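You operate a simulated robot arm through the tools that you are given. There is no shell and no other tool.

Carry out the task below with a simulated robot arm. There is one attempt and no reset: what you move stays moved.

## Task
Glue the white rosette on the bare block and leave it clamped in the blue press till set.
Fine: glue all over the block's top with the blue brush, brush back; leave the yellow brush; slide in, yellow knob down to the green band. Set down upright: squat brush with blue handle.

It is judged by the outcome, as a careful person would: the job done as asked, and still so three seconds after it is handed in. It fails if anything else is knocked over, pushed out of place, dropped, spilled or broken.

## Robot
A 7-joint arm with a two-finger parallel gripper, fixed in place. Base frame: the origin is at the foot of the arm, x ahead of it, y to its left, z up; the work surface is at about z = 0.95. Lengths are in m, angles in rad, forces in N, time in s.
With the tool pointing down near the work surface it reaches from about 0.26 to 0.68 m from the base axis. Its first joint turns from -1.152 to 1.152 rad. Payload 1.57 kg.
Tool frame: the origin (TCP) lies between the finger pads and is the grasp point; the fingertips stand 0.03 m ahead of it; z points along the fingers, y is the line along which they close. The gripper opens to 0.11 m. The fingers are 0.024 m wide and 0.012 m thick; the gripper's body (0.048 by 0.112 m) begins 0.078 m behind the TCP.
Orientation is that of the tool frame in the base frame, as a unit quaternion [x, y, z, w]. With the fingers straight down and closing along the base's y, the tool's x points along the base's -x, its y along +y and its z along -z.

## Interface
- The arm moves only by the tool send_rows. Its argument "rows" is a list of rows, each a list of 7 numbers: the shift along the tool's x, y, z in m, then the turn, a rotation vector about the tool's x, y, z in rad, then the finger opening in m, from 0 to 0.11. In form: [[x, y, z, wx, wy, wz, claw], ...]. A call has 1 to 20 rows; each row shifts and turns the commanded pose from where the row before left it, along the tool's axes as they then stand. Each row takes 0.2 s and may step no farther than 0.05 m and 0.15 rad from the row before; otherwise, or with a gripper value out of range, the whole call is refused. A pose out of reach is approached as far as the arm can. The call stops where the force on the tool passes 60 N (or 10 N more than at its start, if that is more) or the arm is blocked; 0.2 s more then pass. Each finger travels about 0.108 m/s and halts on what it meets, pressing with about 28 N; the grip force reading is that of the motor and also rises with nothing between the fingers. The clock runs only during rows and for 0.2 s after the last one: add rows that do not move to give the fingers time. It gives the time, the measured TCP pose, the force on the tool (base axes), the opening and the grip force at its end, in the units of the frame above (readings bear some noise), with the torque about the TCP (base axes, N m) and any sound that the robot's microphone picked up.
- Cameras (640 x 400 px; columns grow to the right, rows downward): "scene" is fixed at [0.1528, -0.3779, 1.4257]; the picture's right is [0.89, -0.45, 0.00], its down [-0.16, -0.33, -0.93] and it looks along [0.42, 0.83, -0.37] (base axes); focal length 279 px, centre (320, 200). "wrist" rides on the gripper at [0.07, 0.016, -0.141] in the tool frame; the picture's right is [-0.23, 0.97, 0.00], its down [-0.86, -0.20, -0.48] and it looks along [-0.47, -0.11, 0.88] (tool axes); focal length 222 px, centre (320, 200). There is no depth. A picture from a camera that has moved, and an enlarged one, comes with that camera's place and axes in the base frame and with its lens.
- grab_frame(camera): a new picture of that camera. No time passes.
- close_up(camera, box): a new picture of the part [left, top, right, bottom] of that camera's present view, enlarged. No time passes.
- hand_in(): hands the job in; it is judged then, once.

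Places have to be worked out from the pictures, the camera data and where the tool is seen. Open the gripper and draw the arm clear of the work before you hand the job in, unless the task says otherwise.

The tools are called after ">>>" as a command line: name --pt "numbers of a row" for each row, then --argument value for the rest, lists and objects as JSON in quotes. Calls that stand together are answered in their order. send_rows: Moves the arm, as the interface text tells. Its arguments: {"type":"object","properties":{"rows":{"type":"array","items":{"type":"array","items":{"type":"number"}}}},"required":["rows"]} The other tools are called the same way: grab_frame (camera) takes a picture; close_up (camera, box) takes an enlarged picture of a part of a camera's view; hand_in () hands the job in.

At the start:

```text
time_s: 0.0
eef_pos: [0.3611, 0.0277, 1.3325]
orientation: [0.0, 1.0, 0.0, 0.0]
wrist_force: [-0.3, -0.5, -0.2]
moment: [-0.01, -0.01, 0.0]
gripper_width: 0.11
gripper_force: 0.1
```

scene: 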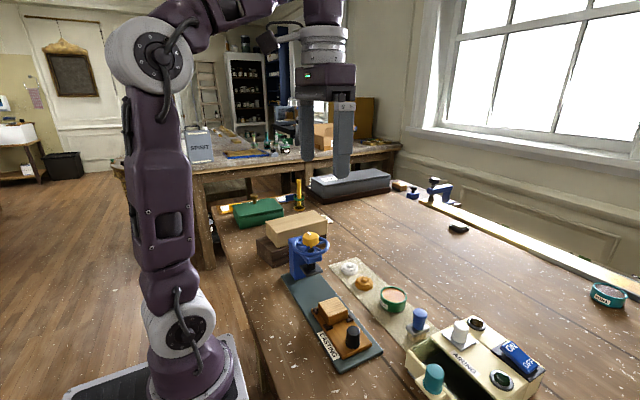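
wrist: 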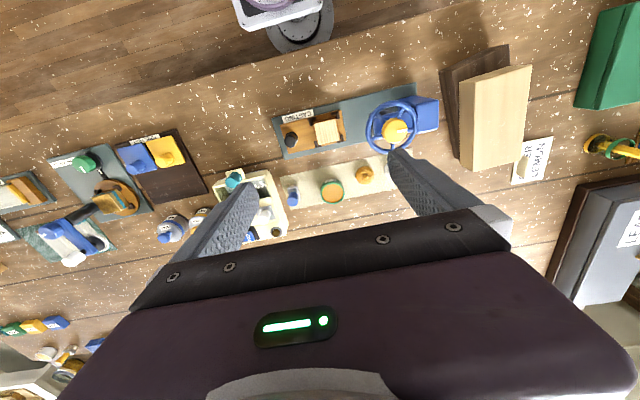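

I'll start by looking closely at the work area in both cameras.

>>> close_up --camera "scene" --box '[260, 220, 420, 380]'

>>> close_up --camera "scene" --box '[380, 260, 560, 400]'

>>> close_up --camera "wrist" --box '[200, 60, 460, 250]'

>>> close_up --camera "wrist" --box '[0, 100, 220, 300]'

```text
2.50 times, centred on (340, 300) of scene
camera zoom: at [0.1528, -0.3779, 1.4257], right [0.89, -0.45, 0.0], down [-0.16, -0.33, -0.93], along [0.42, 0.83, -0.37], focal length 698 px, centre (270, -50)
```

zoom: 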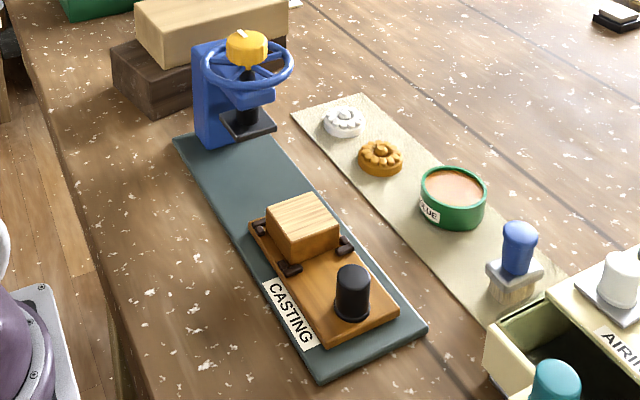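

```text
2.86 times, centred on (470, 330) of scene
camera zoom: at [0.1528, -0.3779, 1.4257], right [0.89, -0.45, 0.0], down [-0.16, -0.33, -0.93], along [0.42, 0.83, -0.37], focal length 798 px, centre (-109, -171)
```

zoom: 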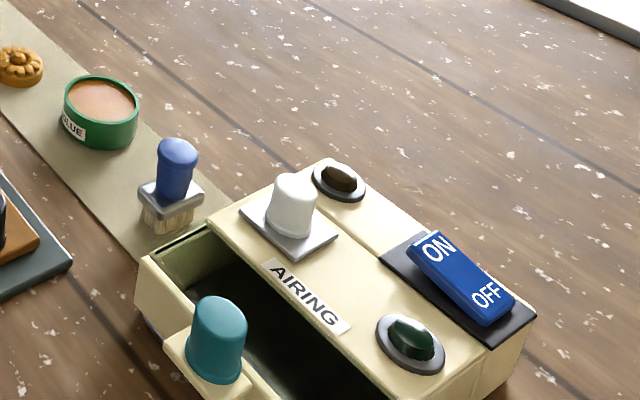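

```text
2.11 times, centred on (330, 155) of wrist
camera zoom: at [0.2907, 0.0441, 1.4742], right [0.23, 0.97, 0.0], down [0.86, -0.2, 0.48], along [0.47, -0.11, -0.88], focal length 468 px, centre (299, 295)
```

zoom: 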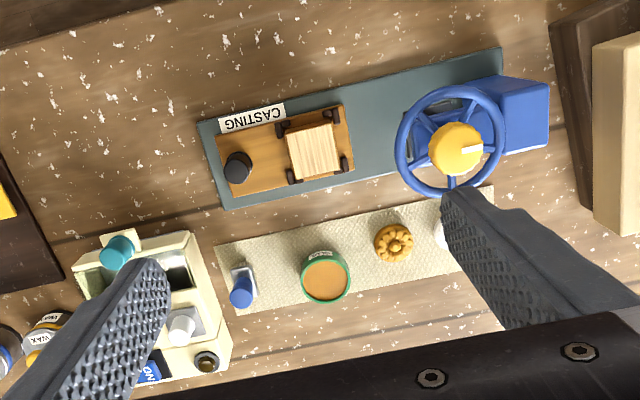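

```text
2.00 times, centred on (110, 200) of wrist
camera zoom: at [0.2907, 0.0441, 1.4742], right [0.23, 0.97, 0.0], down [0.86, -0.2, 0.48], along [0.47, -0.11, -0.88], focal length 444 px, centre (740, 200)
```

zoom: 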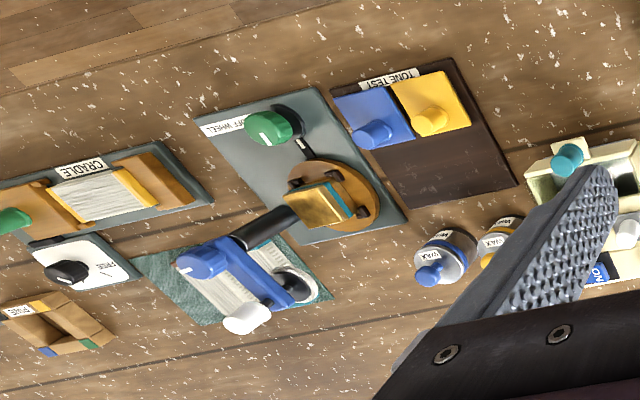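

The casting carriage, press, rosette, glue pot and blue brush are all in view. I need the press mechanism (band, spindle) and the yellow brush in more detail before moving.

>>> close_up --camera "scene" --box '[275, 220, 345, 290]'

>>> close_up --camera "scene" --box '[300, 290, 390, 370]'

>>> close_up --camera "wrist" --box '[340, 80, 460, 180]'

>>> close_up --camera "scene" --box '[210, 150, 470, 250]'

>>> close_up --camera "wrist" --box '[260, 80, 400, 200]'

```text
5.71 times, centred on (310, 255) of scene
camera zoom: at [0.1528, -0.3779, 1.4257], right [0.89, -0.45, 0.0], down [-0.16, -0.33, -0.93], along [0.42, 0.83, -0.37], focal length 1596 px, centre (377, -114)
```

zoom: 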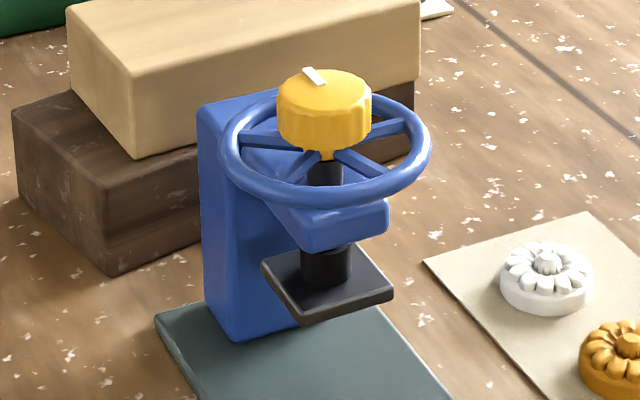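

```text
5.00 times, centred on (345, 330) of scene
camera zoom: at [0.1528, -0.3779, 1.4257], right [0.89, -0.45, 0.0], down [-0.16, -0.33, -0.93], along [0.42, 0.83, -0.37], focal length 1396 px, centre (195, -450)
```

zoom: 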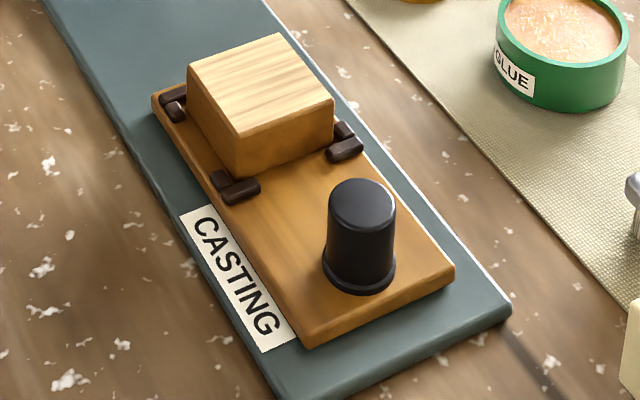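

```text
4.00 times, centred on (400, 130) of wrist
camera zoom: at [0.2907, 0.0441, 1.4742], right [0.23, 0.97, 0.0], down [0.86, -0.2, 0.48], along [0.47, -0.11, -0.88], focal length 888 px, centre (0, 480)
```

zoom: 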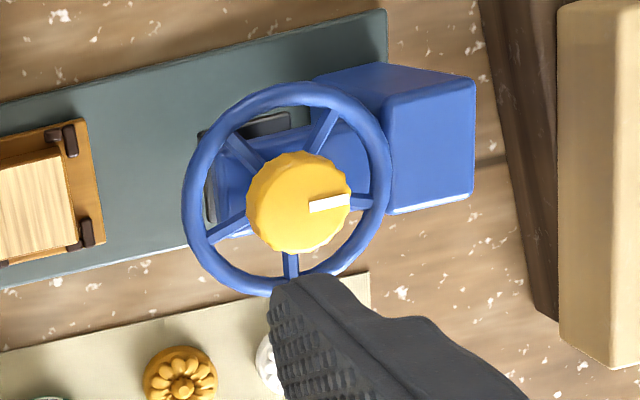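

```text
2.46 times, centred on (340, 200) of scene
camera zoom: at [0.1528, -0.3779, 1.4257], right [0.89, -0.45, 0.0], down [-0.16, -0.33, -0.93], along [0.42, 0.83, -0.37], focal length 687 px, centre (271, 200)
```

zoom: 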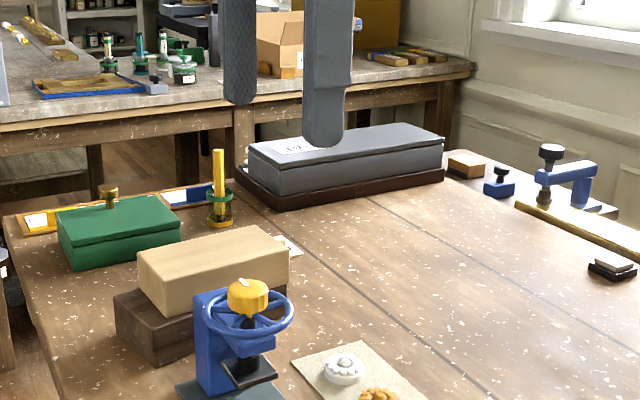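

```text
3.33 times, centred on (330, 140) of wrist
camera zoom: at [0.2907, 0.0441, 1.4742], right [0.23, 0.97, 0.0], down [0.86, -0.2, 0.48], along [0.47, -0.11, -0.88], focal length 740 px, centre (287, 400)
```

zoom: 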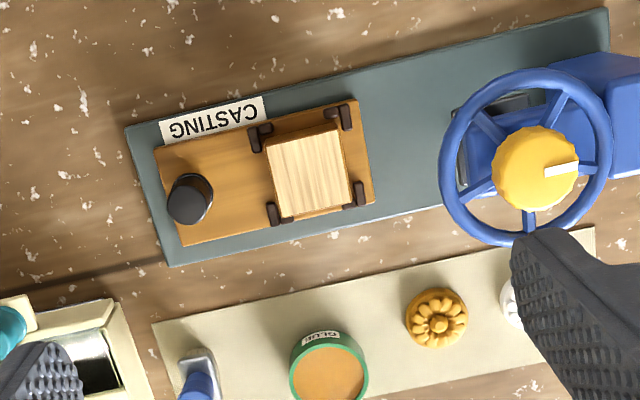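

The yellow brush stands in its own holder by the green box, well away. Nothing green is visible on the press yet, so I move the arm forward and down above the strip to get closer wrist views of the press, rosette, pot and brush.

>>> send_rows --pt "-0.04 0.0 0.0275 0 0 0 0.11" --pt "-0.04 0.0 0.0275 0 0 0 0.11" --pt "-0.04 0.0 0.0275 0 0 0 0.11" --pt "-0.04 0.0 0.0275 0 0 0 0.11" --pt "0 0 0 0 0 0 0.11"

>>> grab_frame --camera "wrist"

>>> grab_frame --camera "scene"

```text
time_s: 1.2
eef_pos: [0.5191, 0.0259, 1.2226]
orientation: [0.001, 1.0, 0.0, 0.0]
wrist_force: [-0.2, -0.1, -0.5]
moment: [-0.01, 0.01, 0.0]
gripper_width: 0.1099
gripper_force: 0.1
```

```text
taken
camera wrist: at [0.4498, 0.0426, 1.3638], right [0.23, 0.97, 0.0], down [0.86, -0.2, 0.48], along [0.47, -0.11, -0.88], focal length 222 px, centre (320, 200)
```

wrist: 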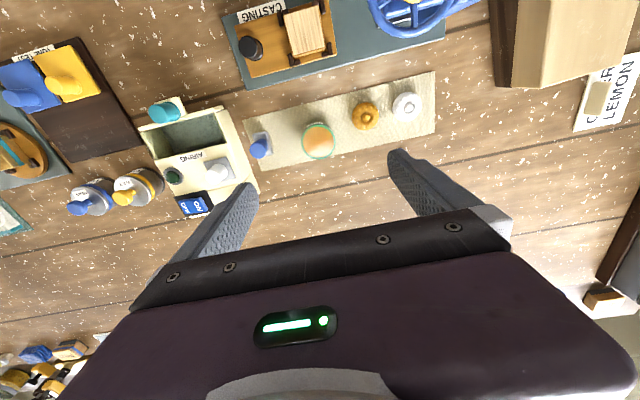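

```text
taken
```

scene: 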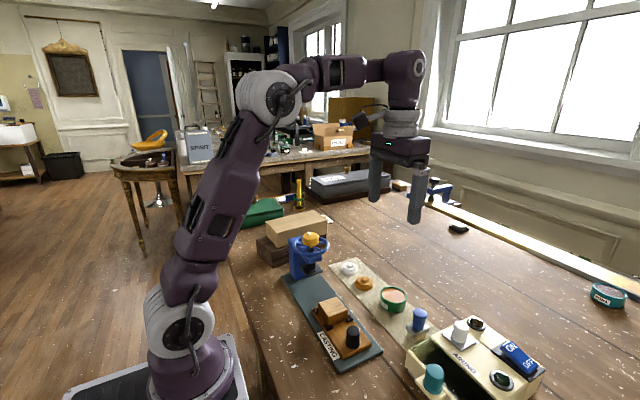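

>>> close_up --camera "wrist" --box '[220, 80, 320, 180]'

>>> close_up --camera "wrist" --box '[300, 70, 440, 170]'

>>> close_up --camera "wrist" --box '[210, 0, 370, 100]'

>>> close_up --camera "scene" --box '[390, 295, 450, 345]'

>>> close_up --camera "scene" --box '[330, 250, 420, 310]'

```text
4.00 times, centred on (270, 130) of wrist
camera zoom: at [0.4498, 0.0426, 1.3638], right [0.23, 0.97, 0.0], down [0.86, -0.2, 0.48], along [0.47, -0.11, -0.88], focal length 888 px, centre (520, 480)
```

zoom: 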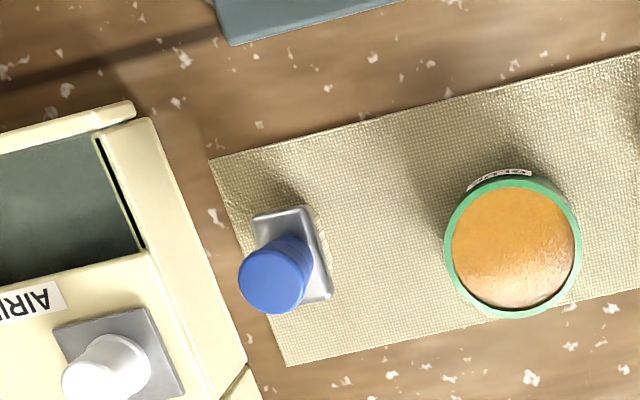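

```text
4.00 times, centred on (370, 120) of wrist
camera zoom: at [0.4498, 0.0426, 1.3638], right [0.23, 0.97, 0.0], down [0.86, -0.2, 0.48], along [0.47, -0.11, -0.88], focal length 888 px, centre (120, 520)
```

zoom: 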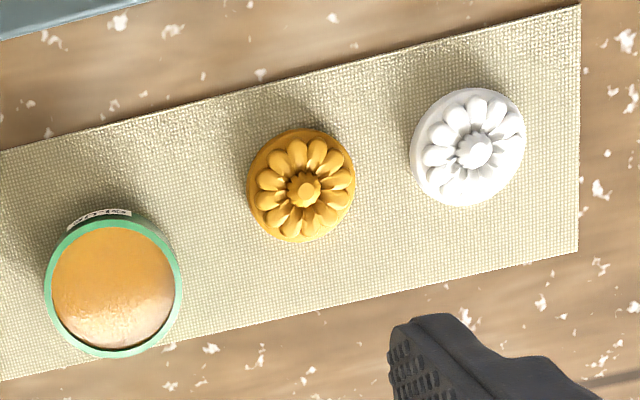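

```text
4.00 times, centred on (290, 50) of wrist
camera zoom: at [0.4498, 0.0426, 1.3638], right [0.23, 0.97, 0.0], down [0.86, -0.2, 0.48], along [0.47, -0.11, -0.88], focal length 888 px, centre (440, 800)
```

zoom: 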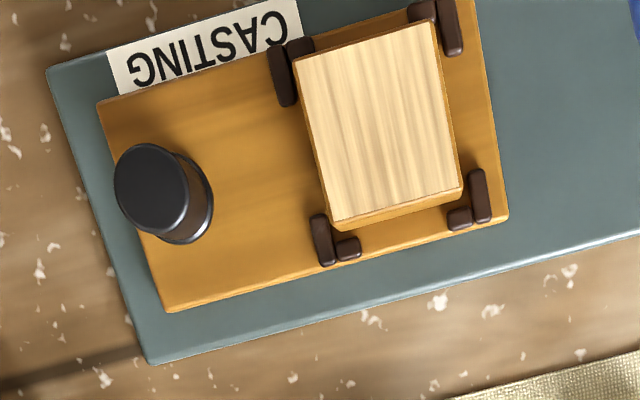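

```text
8.00 times, centred on (420, 320) of scene
camera zoom: at [0.1529, -0.3779, 1.4257], right [0.89, -0.45, 0.0], down [-0.16, -0.33, -0.93], along [0.42, 0.83, -0.37], focal length 2234 px, centre (-480, -760)
```

zoom: 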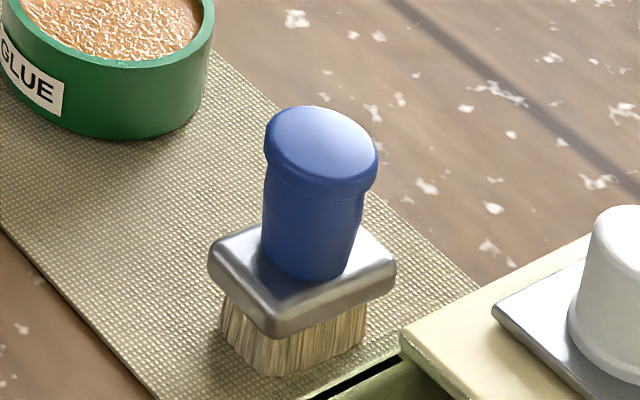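

```text
6.67 times, centred on (375, 280) of scene
camera zoom: at [0.1529, -0.3779, 1.4257], right [0.89, -0.45, 0.0], down [-0.16, -0.33, -0.93], along [0.42, 0.83, -0.37], focal length 1862 px, centre (-47, -333)
```

zoom: 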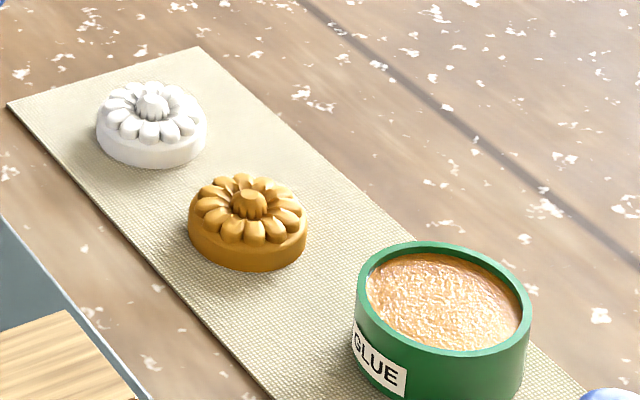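

Brush, pot and rosettes sit on the mat; the brush ferrule is long along x and close to the airing box on the −y side, so I'll grip the handle closing along x. I move above the brush at a safe height and turn the tool a quarter turn so the camera looks toward +y.

>>> send_rows --pt "-0.002 -0.035 0.0275 0 0 0 0.11" --pt "-0.002 -0.035 0.0275 0 0 0 0.11" --pt "-0.002 -0.034 0.0275 0 0 0 0.11" --pt "0 0 0 0 0 -0.1428 0.08" --pt "0 0 0 0 0 -0.1428 0.08" --pt "0 0 0 0 0 -0.1428 0.08" --pt "0 0 0 0 0 -0.1428 0.08" --pt "0 0 0 0 0 -0.1428 0.08" --pt "0 0 0 0 0 -0.1428 0.08" --pt "0 0 0 0 0 -0.1428 0.08" --pt "0 0 0 0 0 -0.1428 0.08" --pt "0 0 0 0 0 -0.1428 0.08" --pt "0 0 0 0 0 -0.1428 0.08" --pt "0 0 0 0 0 -0.1428 0.08" --pt "0 0 0 0 0 0 0.08"

>>> grab_frame --camera "wrist"

>>> grab_frame --camera "scene"

```text
time_s: 4.4
eef_pos: [0.5269, -0.0769, 1.1408]
orientation: [0.708, -0.707, 0.0, 0.0]
wrist_force: [0.3, -0.2, -0.6]
moment: [-0.01, 0.01, -0.04]
gripper_width: 0.08
gripper_force: 0.0
```

```text
taken
camera wrist: at [0.5112, -0.1459, 1.2817], right [-0.97, 0.23, 0.0], down [0.2, 0.86, 0.48], along [0.11, 0.47, -0.88], focal length 222 px, centre (320, 200)
```

wrist: 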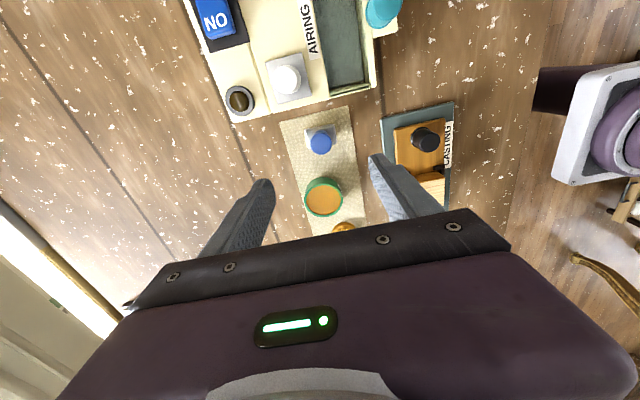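

```text
taken
```

scene: 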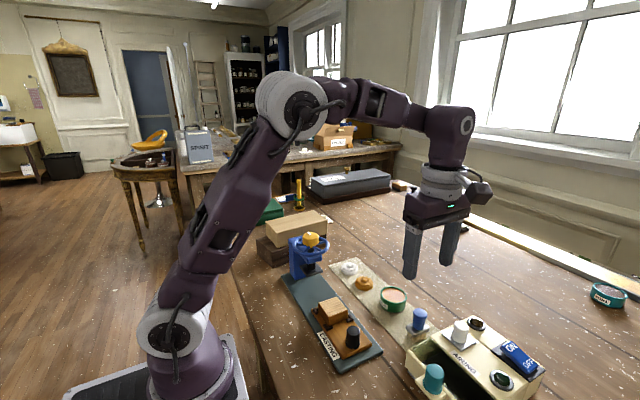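

The turn worked. Now a close-up of the brush, pot and carriage from this side to refine positions.

>>> close_up --camera "wrist" --box '[270, 100, 370, 220]'

>>> close_up --camera "wrist" --box '[360, 90, 480, 220]'

```text
3.33 times, centred on (320, 160) of wrist
camera zoom: at [0.5112, -0.1459, 1.2817], right [-0.97, 0.23, 0.0], down [0.2, 0.86, 0.48], along [0.11, 0.47, -0.88], focal length 740 px, centre (320, 333)
```

zoom: 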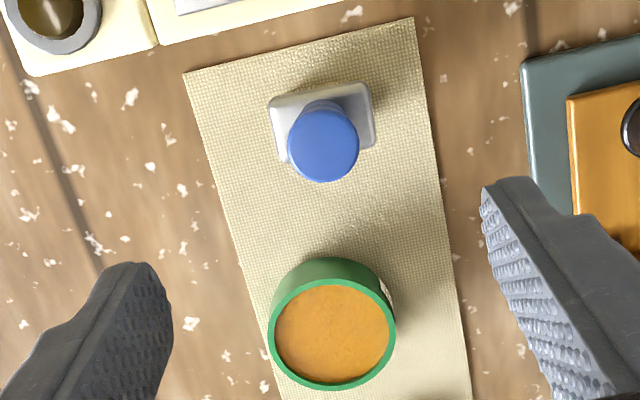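

```text
3.08 times, centred on (420, 155) of wrist
camera zoom: at [0.5112, -0.1459, 1.2817], right [-0.97, 0.23, 0.0], down [0.2, 0.86, 0.48], along [0.11, 0.47, -0.88], focal length 684 px, centre (12, 338)
```

zoom: 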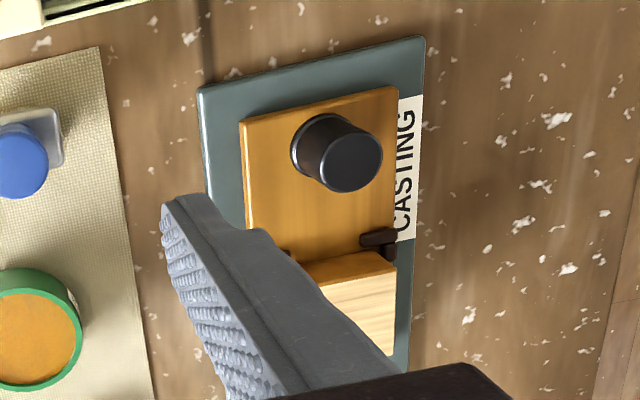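

Triangulating three views puts the brush at about (0.5245, −0.077) with handle top z≈1.011, and the pot at (0.543, 0.017), rim z≈0.979. I descend to just above the handle and check alignment.

>>> send_rows --pt "0 0.0024 0.04 0 0 0 0.08" --pt "0 0 0.036 0 0 0 0.08" --pt "0 0 0 0 0 0 0.08"

>>> close_up --camera "wrist" --box '[200, 80, 440, 240]'

>>> close_up --camera "scene" --box '[380, 240, 480, 350]'

```text
time_s: 5.2
eef_pos: [0.5257, -0.0758, 1.0639]
orientation: [-0.707, 0.708, 0.0, 0.0]
wrist_force: [0.3, 1.2, -0.8]
moment: [-0.01, -0.02, -0.02]
gripper_width: 0.0799
gripper_force: 0.1
```

```text
2.50 times, centred on (320, 160) of wrist
camera zoom: at [0.5096, -0.1452, 1.2057], right [-0.97, 0.23, 0.0], down [0.2, 0.86, 0.48], along [0.11, 0.47, -0.88], focal length 555 px, centre (320, 300)
```

zoom: 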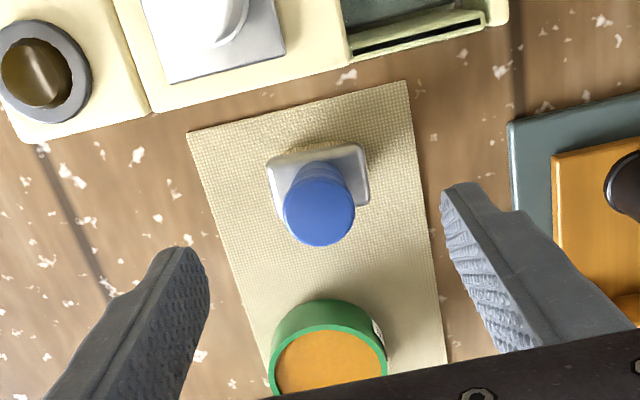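

```text
3.64 times, centred on (430, 295) of scene
camera zoom: at [0.1528, -0.3779, 1.4257], right [0.89, -0.45, 0.0], down [-0.16, -0.33, -0.93], along [0.42, 0.83, -0.37], focal length 1015 px, centre (-80, -146)
```

zoom: 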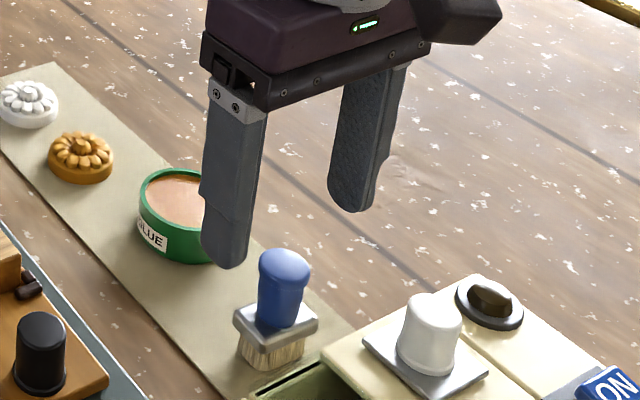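

The handle is centred between the fingers (0.5255, −0.0775). I lower to z≈1.010 so the fingertips stay just above the ferrule, then close.

>>> send_rows --pt "0.0012 0 0.03 0 0 0 0.06" --pt "0 0 0.024 0 0 0 0.05" --pt "0 0 0 0 0 0 0.05"

>>> close_up --camera "scene" --box '[380, 240, 480, 350]'

>>> close_up --camera "wrist" --box '[200, 80, 440, 240]'

```text
time_s: 6.0
eef_pos: [0.5249, -0.0769, 1.0115]
orientation: [0.708, -0.707, 0.0, 0.0]
wrist_force: [0.2, 0.0, 0.5]
moment: [0.0, -0.03, 0.02]
gripper_width: 0.05
gripper_force: 0.1
```

```text
3.64 times, centred on (430, 295) of scene
camera zoom: at [0.1528, -0.3779, 1.4257], right [0.89, -0.45, 0.0], down [-0.16, -0.33, -0.93], along [0.42, 0.83, -0.37], focal length 1015 px, centre (-80, -146)
```

zoom: 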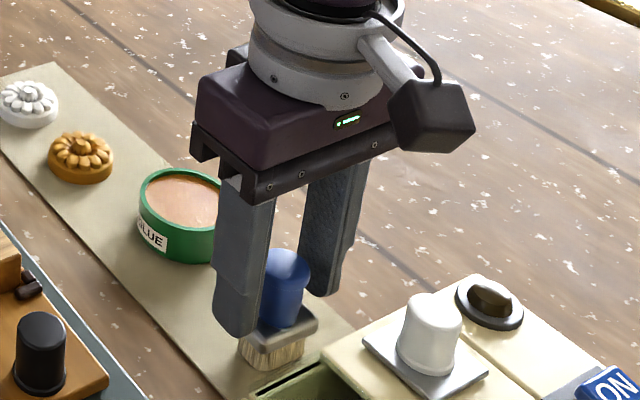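

```text
2.50 times, centred on (320, 160) of wrist
camera zoom: at [0.5095, -0.1455, 1.1525], right [-0.97, 0.23, 0.0], down [0.2, 0.86, 0.48], along [0.11, 0.47, -0.88], focal length 555 px, centre (320, 300)
```

zoom: 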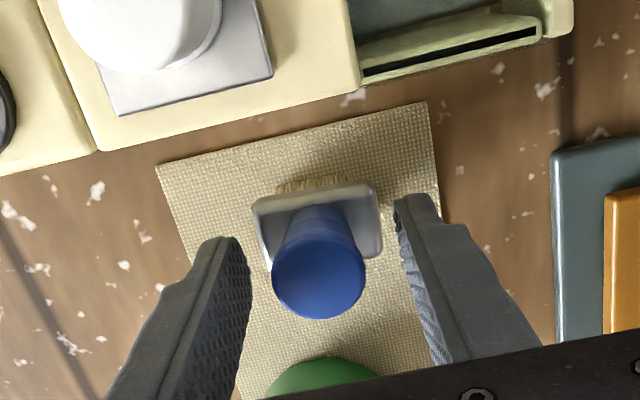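

The fingertips clear the ferrule by about 5 mm and straddle the handle. Closing on it now.

>>> send_rows --pt "0 0 0 0 0 0 0.02" --pt "0 0 0 0 0 0 0.02" --pt "0 0 0 0 0 0 0.02"

>>> close_up --camera "scene" --box '[380, 240, 480, 350]'

>>> close_up --camera "wrist" --box '[200, 80, 440, 240]'

```text
time_s: 6.8
eef_pos: [0.5261, -0.0757, 1.0117]
orientation: [0.707, -0.707, 0.0, 0.0]
wrist_force: [1.3, -0.1, 0.3]
moment: [-0.01, -0.03, 0.06]
gripper_width: 0.0226
gripper_force: 27.9
```

```text
3.64 times, centred on (430, 295) of scene
camera zoom: at [0.1528, -0.3779, 1.4257], right [0.89, -0.45, 0.0], down [-0.16, -0.33, -0.93], along [0.42, 0.83, -0.37], focal length 1015 px, centre (-80, -146)
```

zoom: 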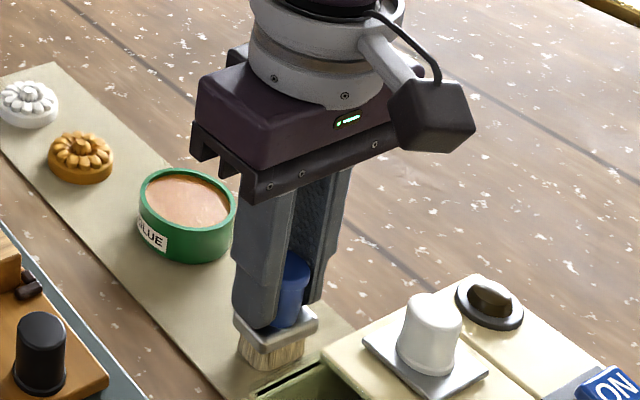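

```text
2.50 times, centred on (320, 160) of wrist
camera zoom: at [0.5094, -0.1456, 1.1527], right [-0.97, 0.23, 0.0], down [0.2, 0.85, 0.48], along [0.11, 0.47, -0.88], focal length 555 px, centre (320, 300)
```

zoom: 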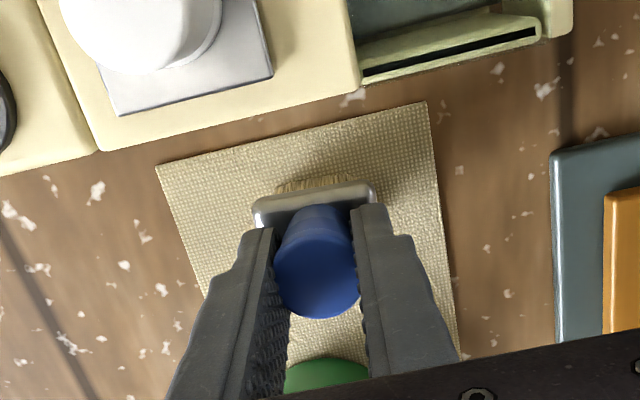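

Grip is firm at 22.6 mm. I lift the brush straight up 7 cm and carry it over the pot.

>>> send_rows --pt "0 0 -0.02 0 0 0 0.02" --pt "0 0 -0.025 0 0 0 0.02" --pt "0 0 -0.025 0 0 0 0.02" --pt "-0.031 -0.006 0 0 0 0 0.02" --pt "-0.031 -0.006 0 0 0 0 0.02" --pt "-0.031 -0.005 0 0 0 0 0.02" --pt "0 0 0 0 0 0 0.02" --pt "0 0 0 0 0 0 0.02"

>>> close_up --camera "scene" --box '[330, 220, 470, 340]'

>>> close_up --camera "wrist" --box '[200, 80, 440, 240]'

```text
time_s: 8.6
eef_pos: [0.5433, 0.0148, 1.0785]
orientation: [0.707, -0.707, 0.001, 0.0]
wrist_force: [-0.6, 0.0, -0.5]
moment: [0.02, -0.01, 0.0]
gripper_width: 0.0227
gripper_force: 27.9
```

```text
3.33 times, centred on (400, 280) of scene
camera zoom: at [0.1529, -0.3779, 1.4257], right [0.89, -0.45, 0.0], down [-0.16, -0.33, -0.93], along [0.42, 0.83, -0.37], focal length 931 px, centre (53, -67)
```

zoom: 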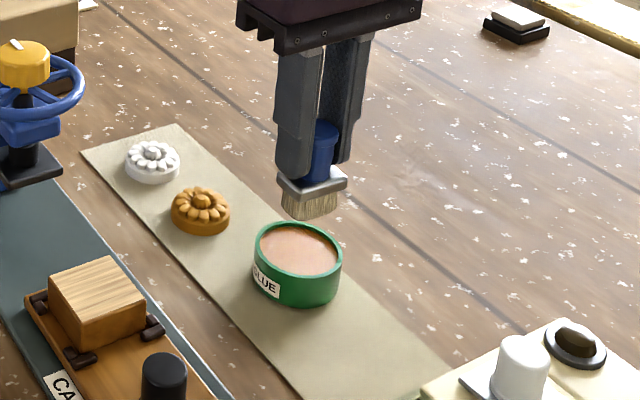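

```text
2.50 times, centred on (320, 160) of wrist
camera zoom: at [0.5273, -0.0544, 1.221], right [-0.97, 0.23, 0.0], down [0.2, 0.86, 0.48], along [0.11, 0.47, -0.88], focal length 555 px, centre (320, 300)
```

zoom: 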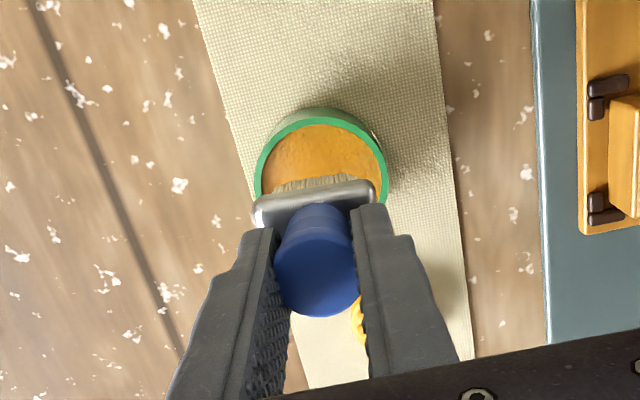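

The pot centre reads about (0.542, 0.0155) and the brush is over it within a few mm. I lower the bristles gently into the glue, watching force.

>>> send_rows --pt "0 0 0.02 0 0 0 0.02" --pt "0 0 0.015 0 0 0 0.02" --pt "0 0 0.008 0 0 0 0.02" --pt "0 0 0 0 0 0 0.02"

>>> close_up --camera "scene" --box '[360, 250, 440, 330]'

>>> close_up --camera "wrist" --box '[200, 80, 440, 240]'

```text
time_s: 9.6
eef_pos: [0.5426, 0.0143, 1.0385]
orientation: [-0.707, 0.707, -0.001, 0.001]
wrist_force: [-3.1, 1.1, 28.0]
moment: [-0.03, 0.42, 0.02]
gripper_width: 0.0229
gripper_force: 28.4
```

```text
5.00 times, centred on (400, 290) of scene
camera zoom: at [0.1523, -0.3779, 1.4258], right [0.89, -0.45, 0.0], down [-0.16, -0.33, -0.93], along [0.42, 0.83, -0.37], focal length 1396 px, centre (-80, -250)
```

zoom: 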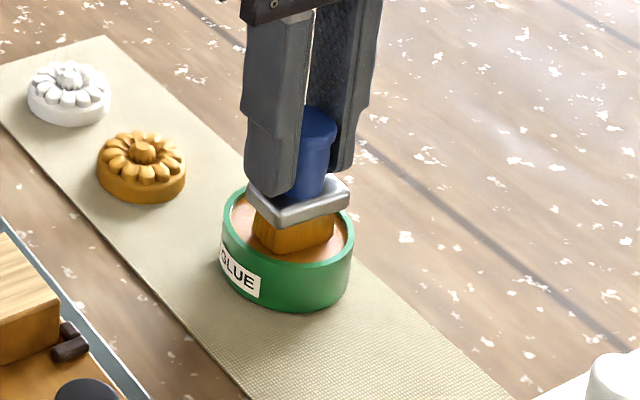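

```text
2.50 times, centred on (320, 160) of wrist
camera zoom: at [0.5257, -0.0546, 1.1798], right [-0.97, 0.23, 0.0], down [0.2, 0.86, 0.48], along [0.11, 0.47, -0.88], focal length 555 px, centre (320, 300)
```

zoom: 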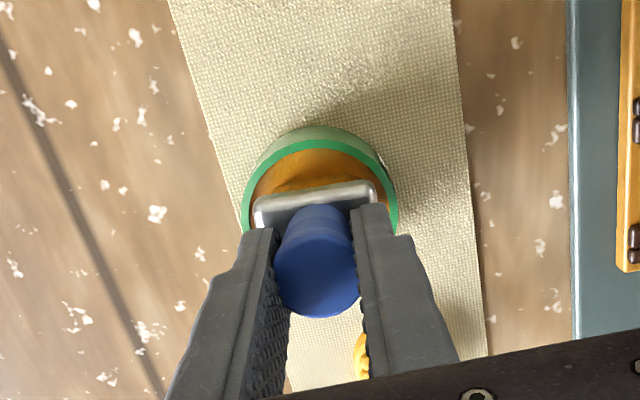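

The bristles turned glue-coloured on contact with the glue, so the brush is loaded. I lift and carry it over the block, whose top I place at x 0.368–0.4135, y 0.012–0.059, z≈0.99.

>>> send_rows --pt "0 0 -0.025 0 0 0 0.02" --pt "0 0 -0.03 0 0 0 0.02" --pt "-0.005 0.0377 0 0 0 0 0.02" --pt "-0.005 0.0377 0 0 0 0 0.02" --pt "-0.005 0.0377 0 0 0 0 0.02" --pt "-0.005 0.0378 0 0 0 0 0.02" --pt "0 0 0 0 0 0 0.02" --pt "0 0 0 0 0 0 0.02"

>>> close_up --camera "scene" --box '[270, 230, 390, 350]'

>>> grab_frame --camera "wrist"

>>> close_up --camera "wrist" --box '[200, 80, 440, 240]'

```text
time_s: 11.4
eef_pos: [0.3894, 0.0352, 1.0912]
orientation: [-0.707, 0.707, 0.0, 0.0]
wrist_force: [-0.5, 0.2, 0.1]
moment: [0.0, -0.02, -0.01]
gripper_width: 0.0222
gripper_force: 27.9
```

```text
3.33 times, centred on (330, 290) of scene
camera zoom: at [0.1528, -0.3779, 1.4257], right [0.89, -0.45, 0.0], down [-0.16, -0.33, -0.93], along [0.42, 0.83, -0.37], focal length 931 px, centre (287, -100)
```

zoom: 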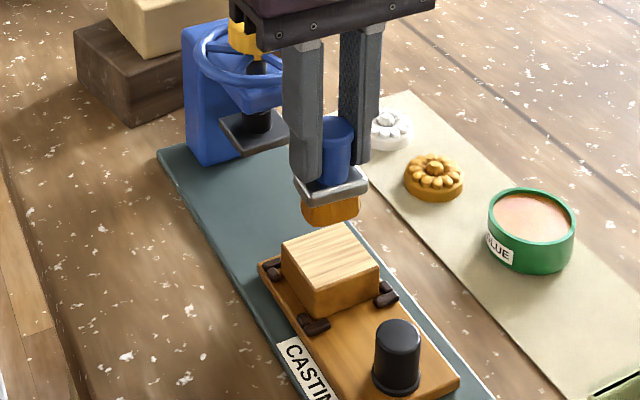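

```text
taken
camera wrist: at [0.3735, -0.0334, 1.2312], right [-0.97, 0.23, 0.0], down [0.2, 0.85, 0.48], along [0.11, 0.47, -0.88], focal length 222 px, centre (320, 200)
```

wrist: 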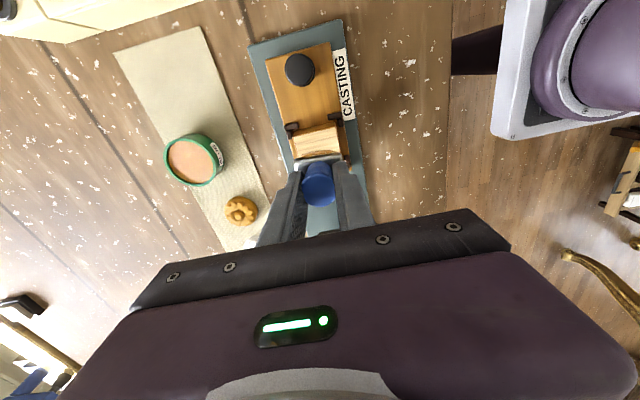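

```text
2.50 times, centred on (320, 160) of wrist
camera zoom: at [0.3735, -0.0334, 1.2312], right [-0.97, 0.23, 0.0], down [0.2, 0.85, 0.48], along [0.11, 0.47, -0.88], focal length 555 px, centre (320, 300)
```

zoom: 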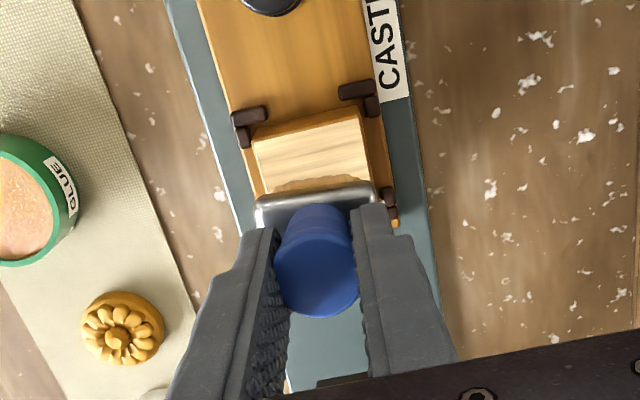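

Block position confirmed relative to the brush. I descend slowly to first contact on the block top.

>>> send_rows --pt "0 0 0.02 0 0 0 0.02" --pt "0 0 0.014 0 0 0 0.02" --pt "0 0 0.003 0 0 0 0.02" --pt "0 0 0 0 0 0 0.02"

>>> close_up --camera "scene" --box '[290, 270, 380, 340]'

```text
time_s: 12.4
eef_pos: [0.3912, 0.0359, 1.0558]
orientation: [-0.707, 0.707, 0.0, 0.0]
wrist_force: [-0.4, 0.8, 4.7]
moment: [0.03, 0.07, 0.04]
gripper_width: 0.0226
gripper_force: 27.9
```

```text
5.71 times, centred on (335, 305) of scene
camera zoom: at [0.1528, -0.3779, 1.4257], right [0.89, -0.45, 0.0], down [-0.16, -0.33, -0.93], along [0.42, 0.83, -0.37], focal length 1596 px, centre (234, -400)
```

zoom: 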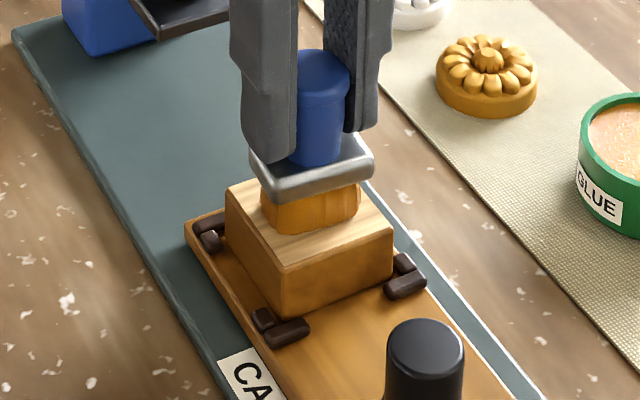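

Light contact (≈5 N) with the block top. I stroke the glue across the near (−y) half with short x-strokes, then check.

>>> send_rows --pt "0 -0.008 0 0 0 0 0.02" --pt "0 0.008 0 0 0 0 0.02" --pt "0 0.008 0 0 0 0 0.02" --pt "0.008 0 0 0 0 0 0.02" --pt "0 -0.008 0 0 0 0 0.02" --pt "0 -0.008 0 0 0 0 0.02" --pt "0.007 0 0 0 0 0 0.02" --pt "0 0.008 0 0 0 0 0.02" --pt "0 0.008 0 0 0 0 0.02" --pt "0 0 0 0 0 0 0.02"

>>> close_up --camera "scene" --box '[290, 270, 380, 340]'

>>> close_up --camera "wrist" --box '[200, 80, 440, 240]'

```text
time_s: 14.6
eef_pos: [0.381, 0.021, 1.0549]
orientation: [0.708, -0.707, 0.001, -0.001]
wrist_force: [-0.4, 0.7, 0.2]
moment: [-0.01, -0.01, 0.0]
gripper_width: 0.0225
gripper_force: 27.7
```

```text
5.71 times, centred on (335, 305) of scene
camera zoom: at [0.1528, -0.3779, 1.4257], right [0.89, -0.45, 0.0], down [-0.16, -0.33, -0.93], along [0.42, 0.83, -0.37], focal length 1596 px, centre (234, -400)
```

zoom: 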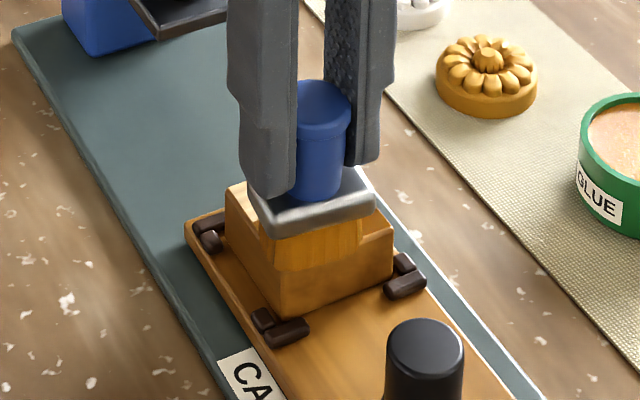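

```text
2.50 times, centred on (320, 160) of wrist
camera zoom: at [0.3657, -0.0493, 1.1969], right [-0.97, 0.23, 0.0], down [0.2, 0.86, 0.48], along [0.11, 0.47, -0.88], focal length 555 px, centre (320, 300)
```

zoom: 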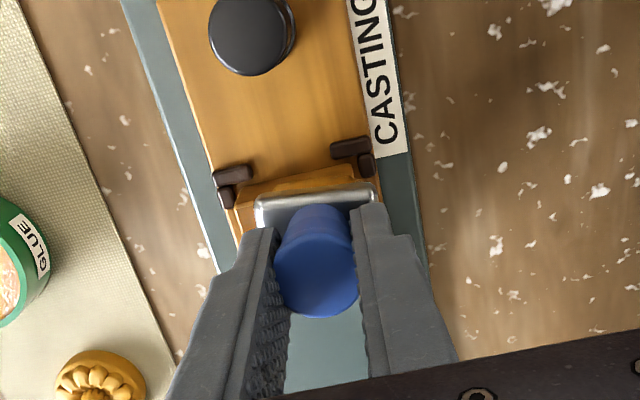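

The near half is being coated. I press 1 mm lower and stroke across the far (+y) half of the block.

>>> send_rows --pt "0 -0.008 0.0015 0 0 0 0.02" --pt "0 -0.008 0 0 0 0 0.02" --pt "0 0.008 0 0 0 0 0.02" --pt "-0.008 0.008 0 0 0 0 0.02" --pt "-0.007 0 0 0 0 0 0.02" --pt "-0.008 0 0 0 0 0 0.02" --pt "0 -0.008 0 0 0 0 0.02" --pt "0 -0.008 0 0 0 0 0.02" --pt "-0.007 0 0 0 0 0 0.02" --pt "0 0.008 0 0 0 0 0.02" --pt "0 0.008 0 0 0 0 0.02" --pt "0 0 0 0 0 0 0.02"

>>> close_up --camera "scene" --box '[290, 270, 380, 340]'

>>> close_up --camera "wrist" --box '[200, 80, 440, 240]'

```text
time_s: 17.2
eef_pos: [0.3825, 0.0494, 1.0532]
orientation: [0.707, -0.707, 0.0, -0.001]
wrist_force: [4.6, 0.4, 16.0]
moment: [0.02, -0.33, 0.02]
gripper_width: 0.0223
gripper_force: 28.0
```

```text
5.71 times, centred on (335, 305) of scene
camera zoom: at [0.1528, -0.3779, 1.4257], right [0.89, -0.45, 0.0], down [-0.16, -0.33, -0.93], along [0.42, 0.83, -0.37], focal length 1596 px, centre (234, -400)
```

zoom: 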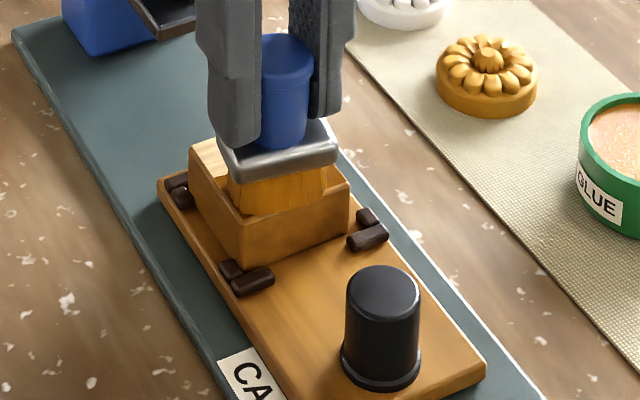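

```text
2.50 times, centred on (320, 160) of wrist
camera zoom: at [0.3675, -0.0194, 1.1952], right [-0.97, 0.23, 0.0], down [0.2, 0.85, 0.48], along [0.11, 0.47, -0.88], focal length 555 px, centre (320, 300)
```

zoom: 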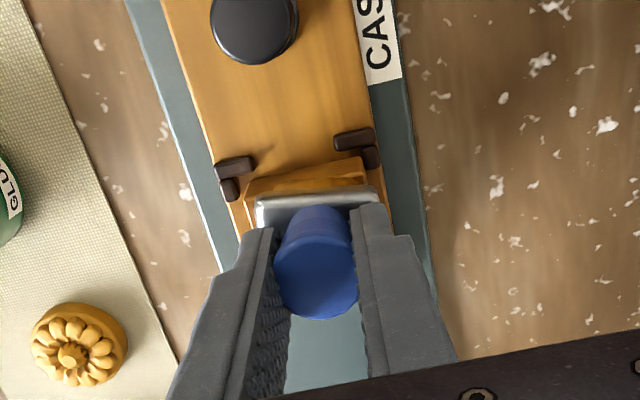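

The carriage slid along its rail with the brush (which is harmless), so the far part of the top is still bare. I lift off and look at the coverage.

>>> send_rows --pt "0 0 -0.02 0 0 0 0.02" --pt "0.03 0 -0.02 0 0 0 0.02" --pt "0.045 0 0 0 0 0 0.02" --pt "0 0 0 0 0 0 0.02"

>>> close_up --camera "scene" --box '[290, 260, 380, 340]'

>>> grab_frame --camera "wrist"

```text
time_s: 18.2
eef_pos: [0.3834, -0.0279, 1.0923]
orientation: [-0.706, 0.708, 0.001, 0.0]
wrist_force: [-0.6, 0.6, -1.7]
moment: [-0.02, -0.05, 0.02]
gripper_width: 0.0227
gripper_force: 27.7
```

```text
5.00 times, centred on (335, 300) of scene
camera zoom: at [0.1528, -0.3779, 1.4257], right [0.89, -0.45, 0.0], down [-0.16, -0.33, -0.93], along [0.42, 0.83, -0.37], focal length 1396 px, centre (245, -300)
```

zoom: 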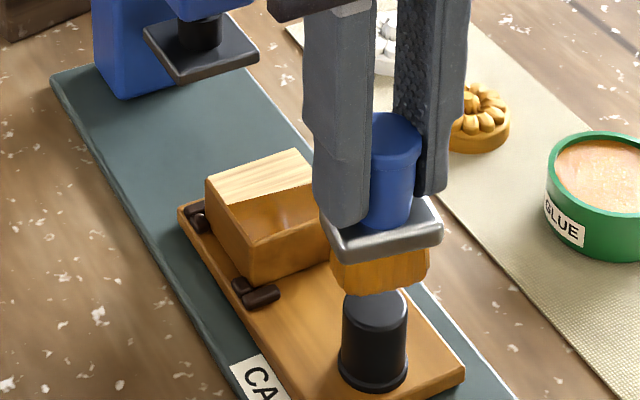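

```text
taken
camera wrist: at [0.3676, -0.0973, 1.2329], right [-0.97, 0.23, 0.0], down [0.2, 0.85, 0.48], along [0.11, 0.47, -0.88], focal length 222 px, centre (320, 200)
```

wrist: 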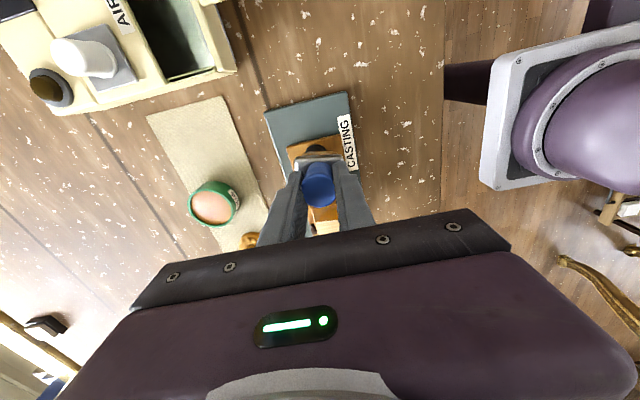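

The near part of the top is coated, the far strip is still bare. I move the brush sideways to +x to see the whole block top.

>>> send_rows --pt "0 -0.04 -0.005 0 0 0 0.02" --pt "0 -0.04 0 0 0 0 0.02" --pt "0 0 0 0 0 0 0.02"

>>> close_up --camera "scene" --box '[300, 280, 360, 330]'

>>> close_up --camera "wrist" --box '[320, 80, 480, 240]'

```text
time_s: 19.0
eef_pos: [0.4618, -0.025, 1.097]
orientation: [-0.707, 0.707, -0.001, -0.001]
wrist_force: [0.6, 0.3, -0.5]
moment: [-0.03, 0.03, 0.03]
gripper_width: 0.0223
gripper_force: 28.1
```

```text
8.00 times, centred on (330, 305) of scene
camera zoom: at [0.1529, -0.3779, 1.4257], right [0.89, -0.45, 0.0], down [-0.16, -0.33, -0.93], along [0.42, 0.83, -0.37], focal length 2234 px, centre (240, -640)
```

zoom: 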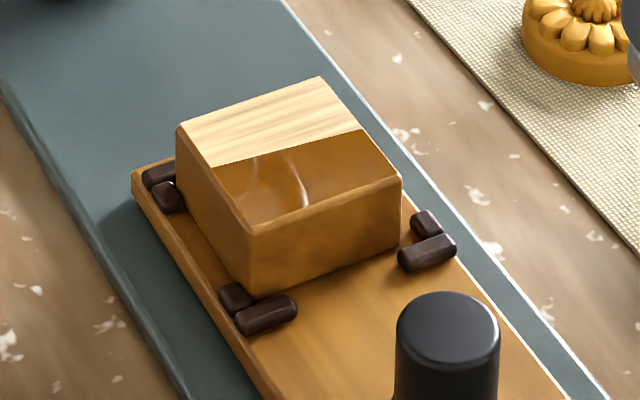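

```text
2.50 times, centred on (400, 160) of wrist
camera zoom: at [0.446, -0.0948, 1.2387], right [-0.97, 0.23, 0.0], down [0.2, 0.85, 0.48], along [0.11, 0.47, -0.88], focal length 555 px, centre (120, 300)
```

zoom: 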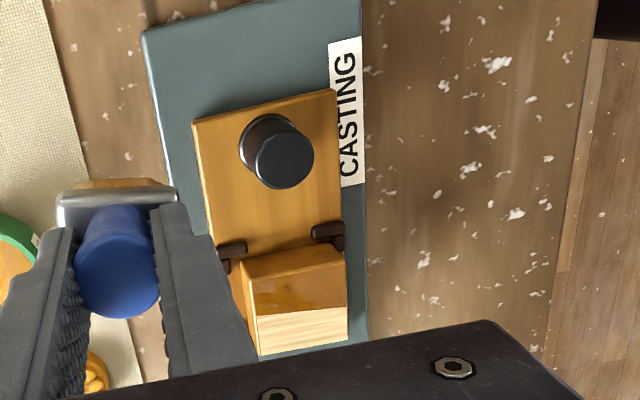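

Coverage reaches both x-edges, but the far half in y is bare. I zoom to get the block's present position precisely.

>>> close_up --camera "wrist" --box '[350, 160, 430, 225]'

```text
6.15 times, centred on (390, 192) of wrist
camera zoom: at [0.446, -0.0948, 1.2387], right [-0.97, 0.23, 0.0], down [0.2, 0.85, 0.48], along [0.11, 0.47, -0.88], focal length 1367 px, centre (-111, 246)
```

zoom: 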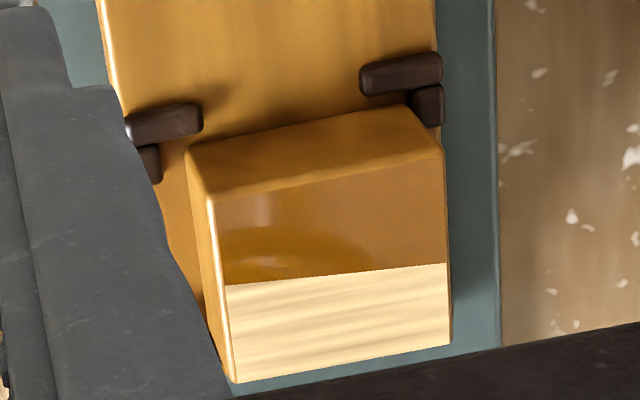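

The block top now spans x 0.3665–0.411, y 0.038–0.0837, bare from y≈0.061 on. I'll dab that far strip in two lift-and-press passes with x-only strokes so the carriage isn't dragged.

>>> send_rows --pt "-0.0463 0.037 0 0 0 0 0.02" --pt "-0.0462 0.037 0 0 0 0 0.02" --pt "0 0 0 0 0 0 0.02" --pt "0 0 0.03 0 0 0 0.02" --pt "0 0 0.01 0 0 0 0.02" --pt "0 0 0.004 0 0 0 0.02" --pt "0 -0.007 0 0 0 0 0.02" --pt "0 0.007 0 0 0 0 0.02" --pt "0 0.007 0 0 0 0 0.02" --pt "0 -0.007 0 0 0 0 0.02" --pt "0 0 -0.012 0 0 0 0.02"

>>> close_up --camera "scene" --box '[290, 260, 380, 340]'

>>> close_up --camera "wrist" --box '[240, 80, 400, 200]'

```text
refused: row 1 steps farther than a row can; nothing moved
```

```text
5.00 times, centred on (335, 300) of scene
camera zoom: at [0.1529, -0.3779, 1.4257], right [0.89, -0.45, 0.0], down [-0.16, -0.33, -0.93], along [0.42, 0.83, -0.37], focal length 1396 px, centre (245, -300)
```

zoom: 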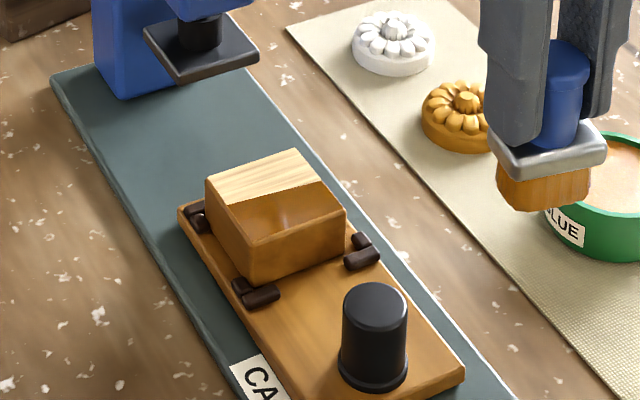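

```text
3.33 times, centred on (320, 140) of wrist
camera zoom: at [0.446, -0.0948, 1.2387], right [-0.97, 0.23, 0.0], down [0.2, 0.85, 0.48], along [0.11, 0.47, -0.88], focal length 740 px, centre (320, 400)
```

zoom: 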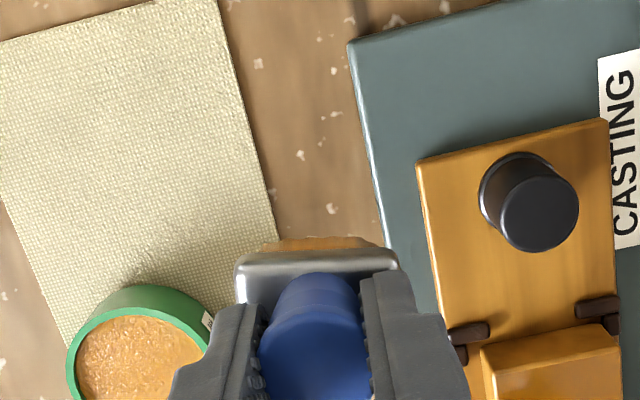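

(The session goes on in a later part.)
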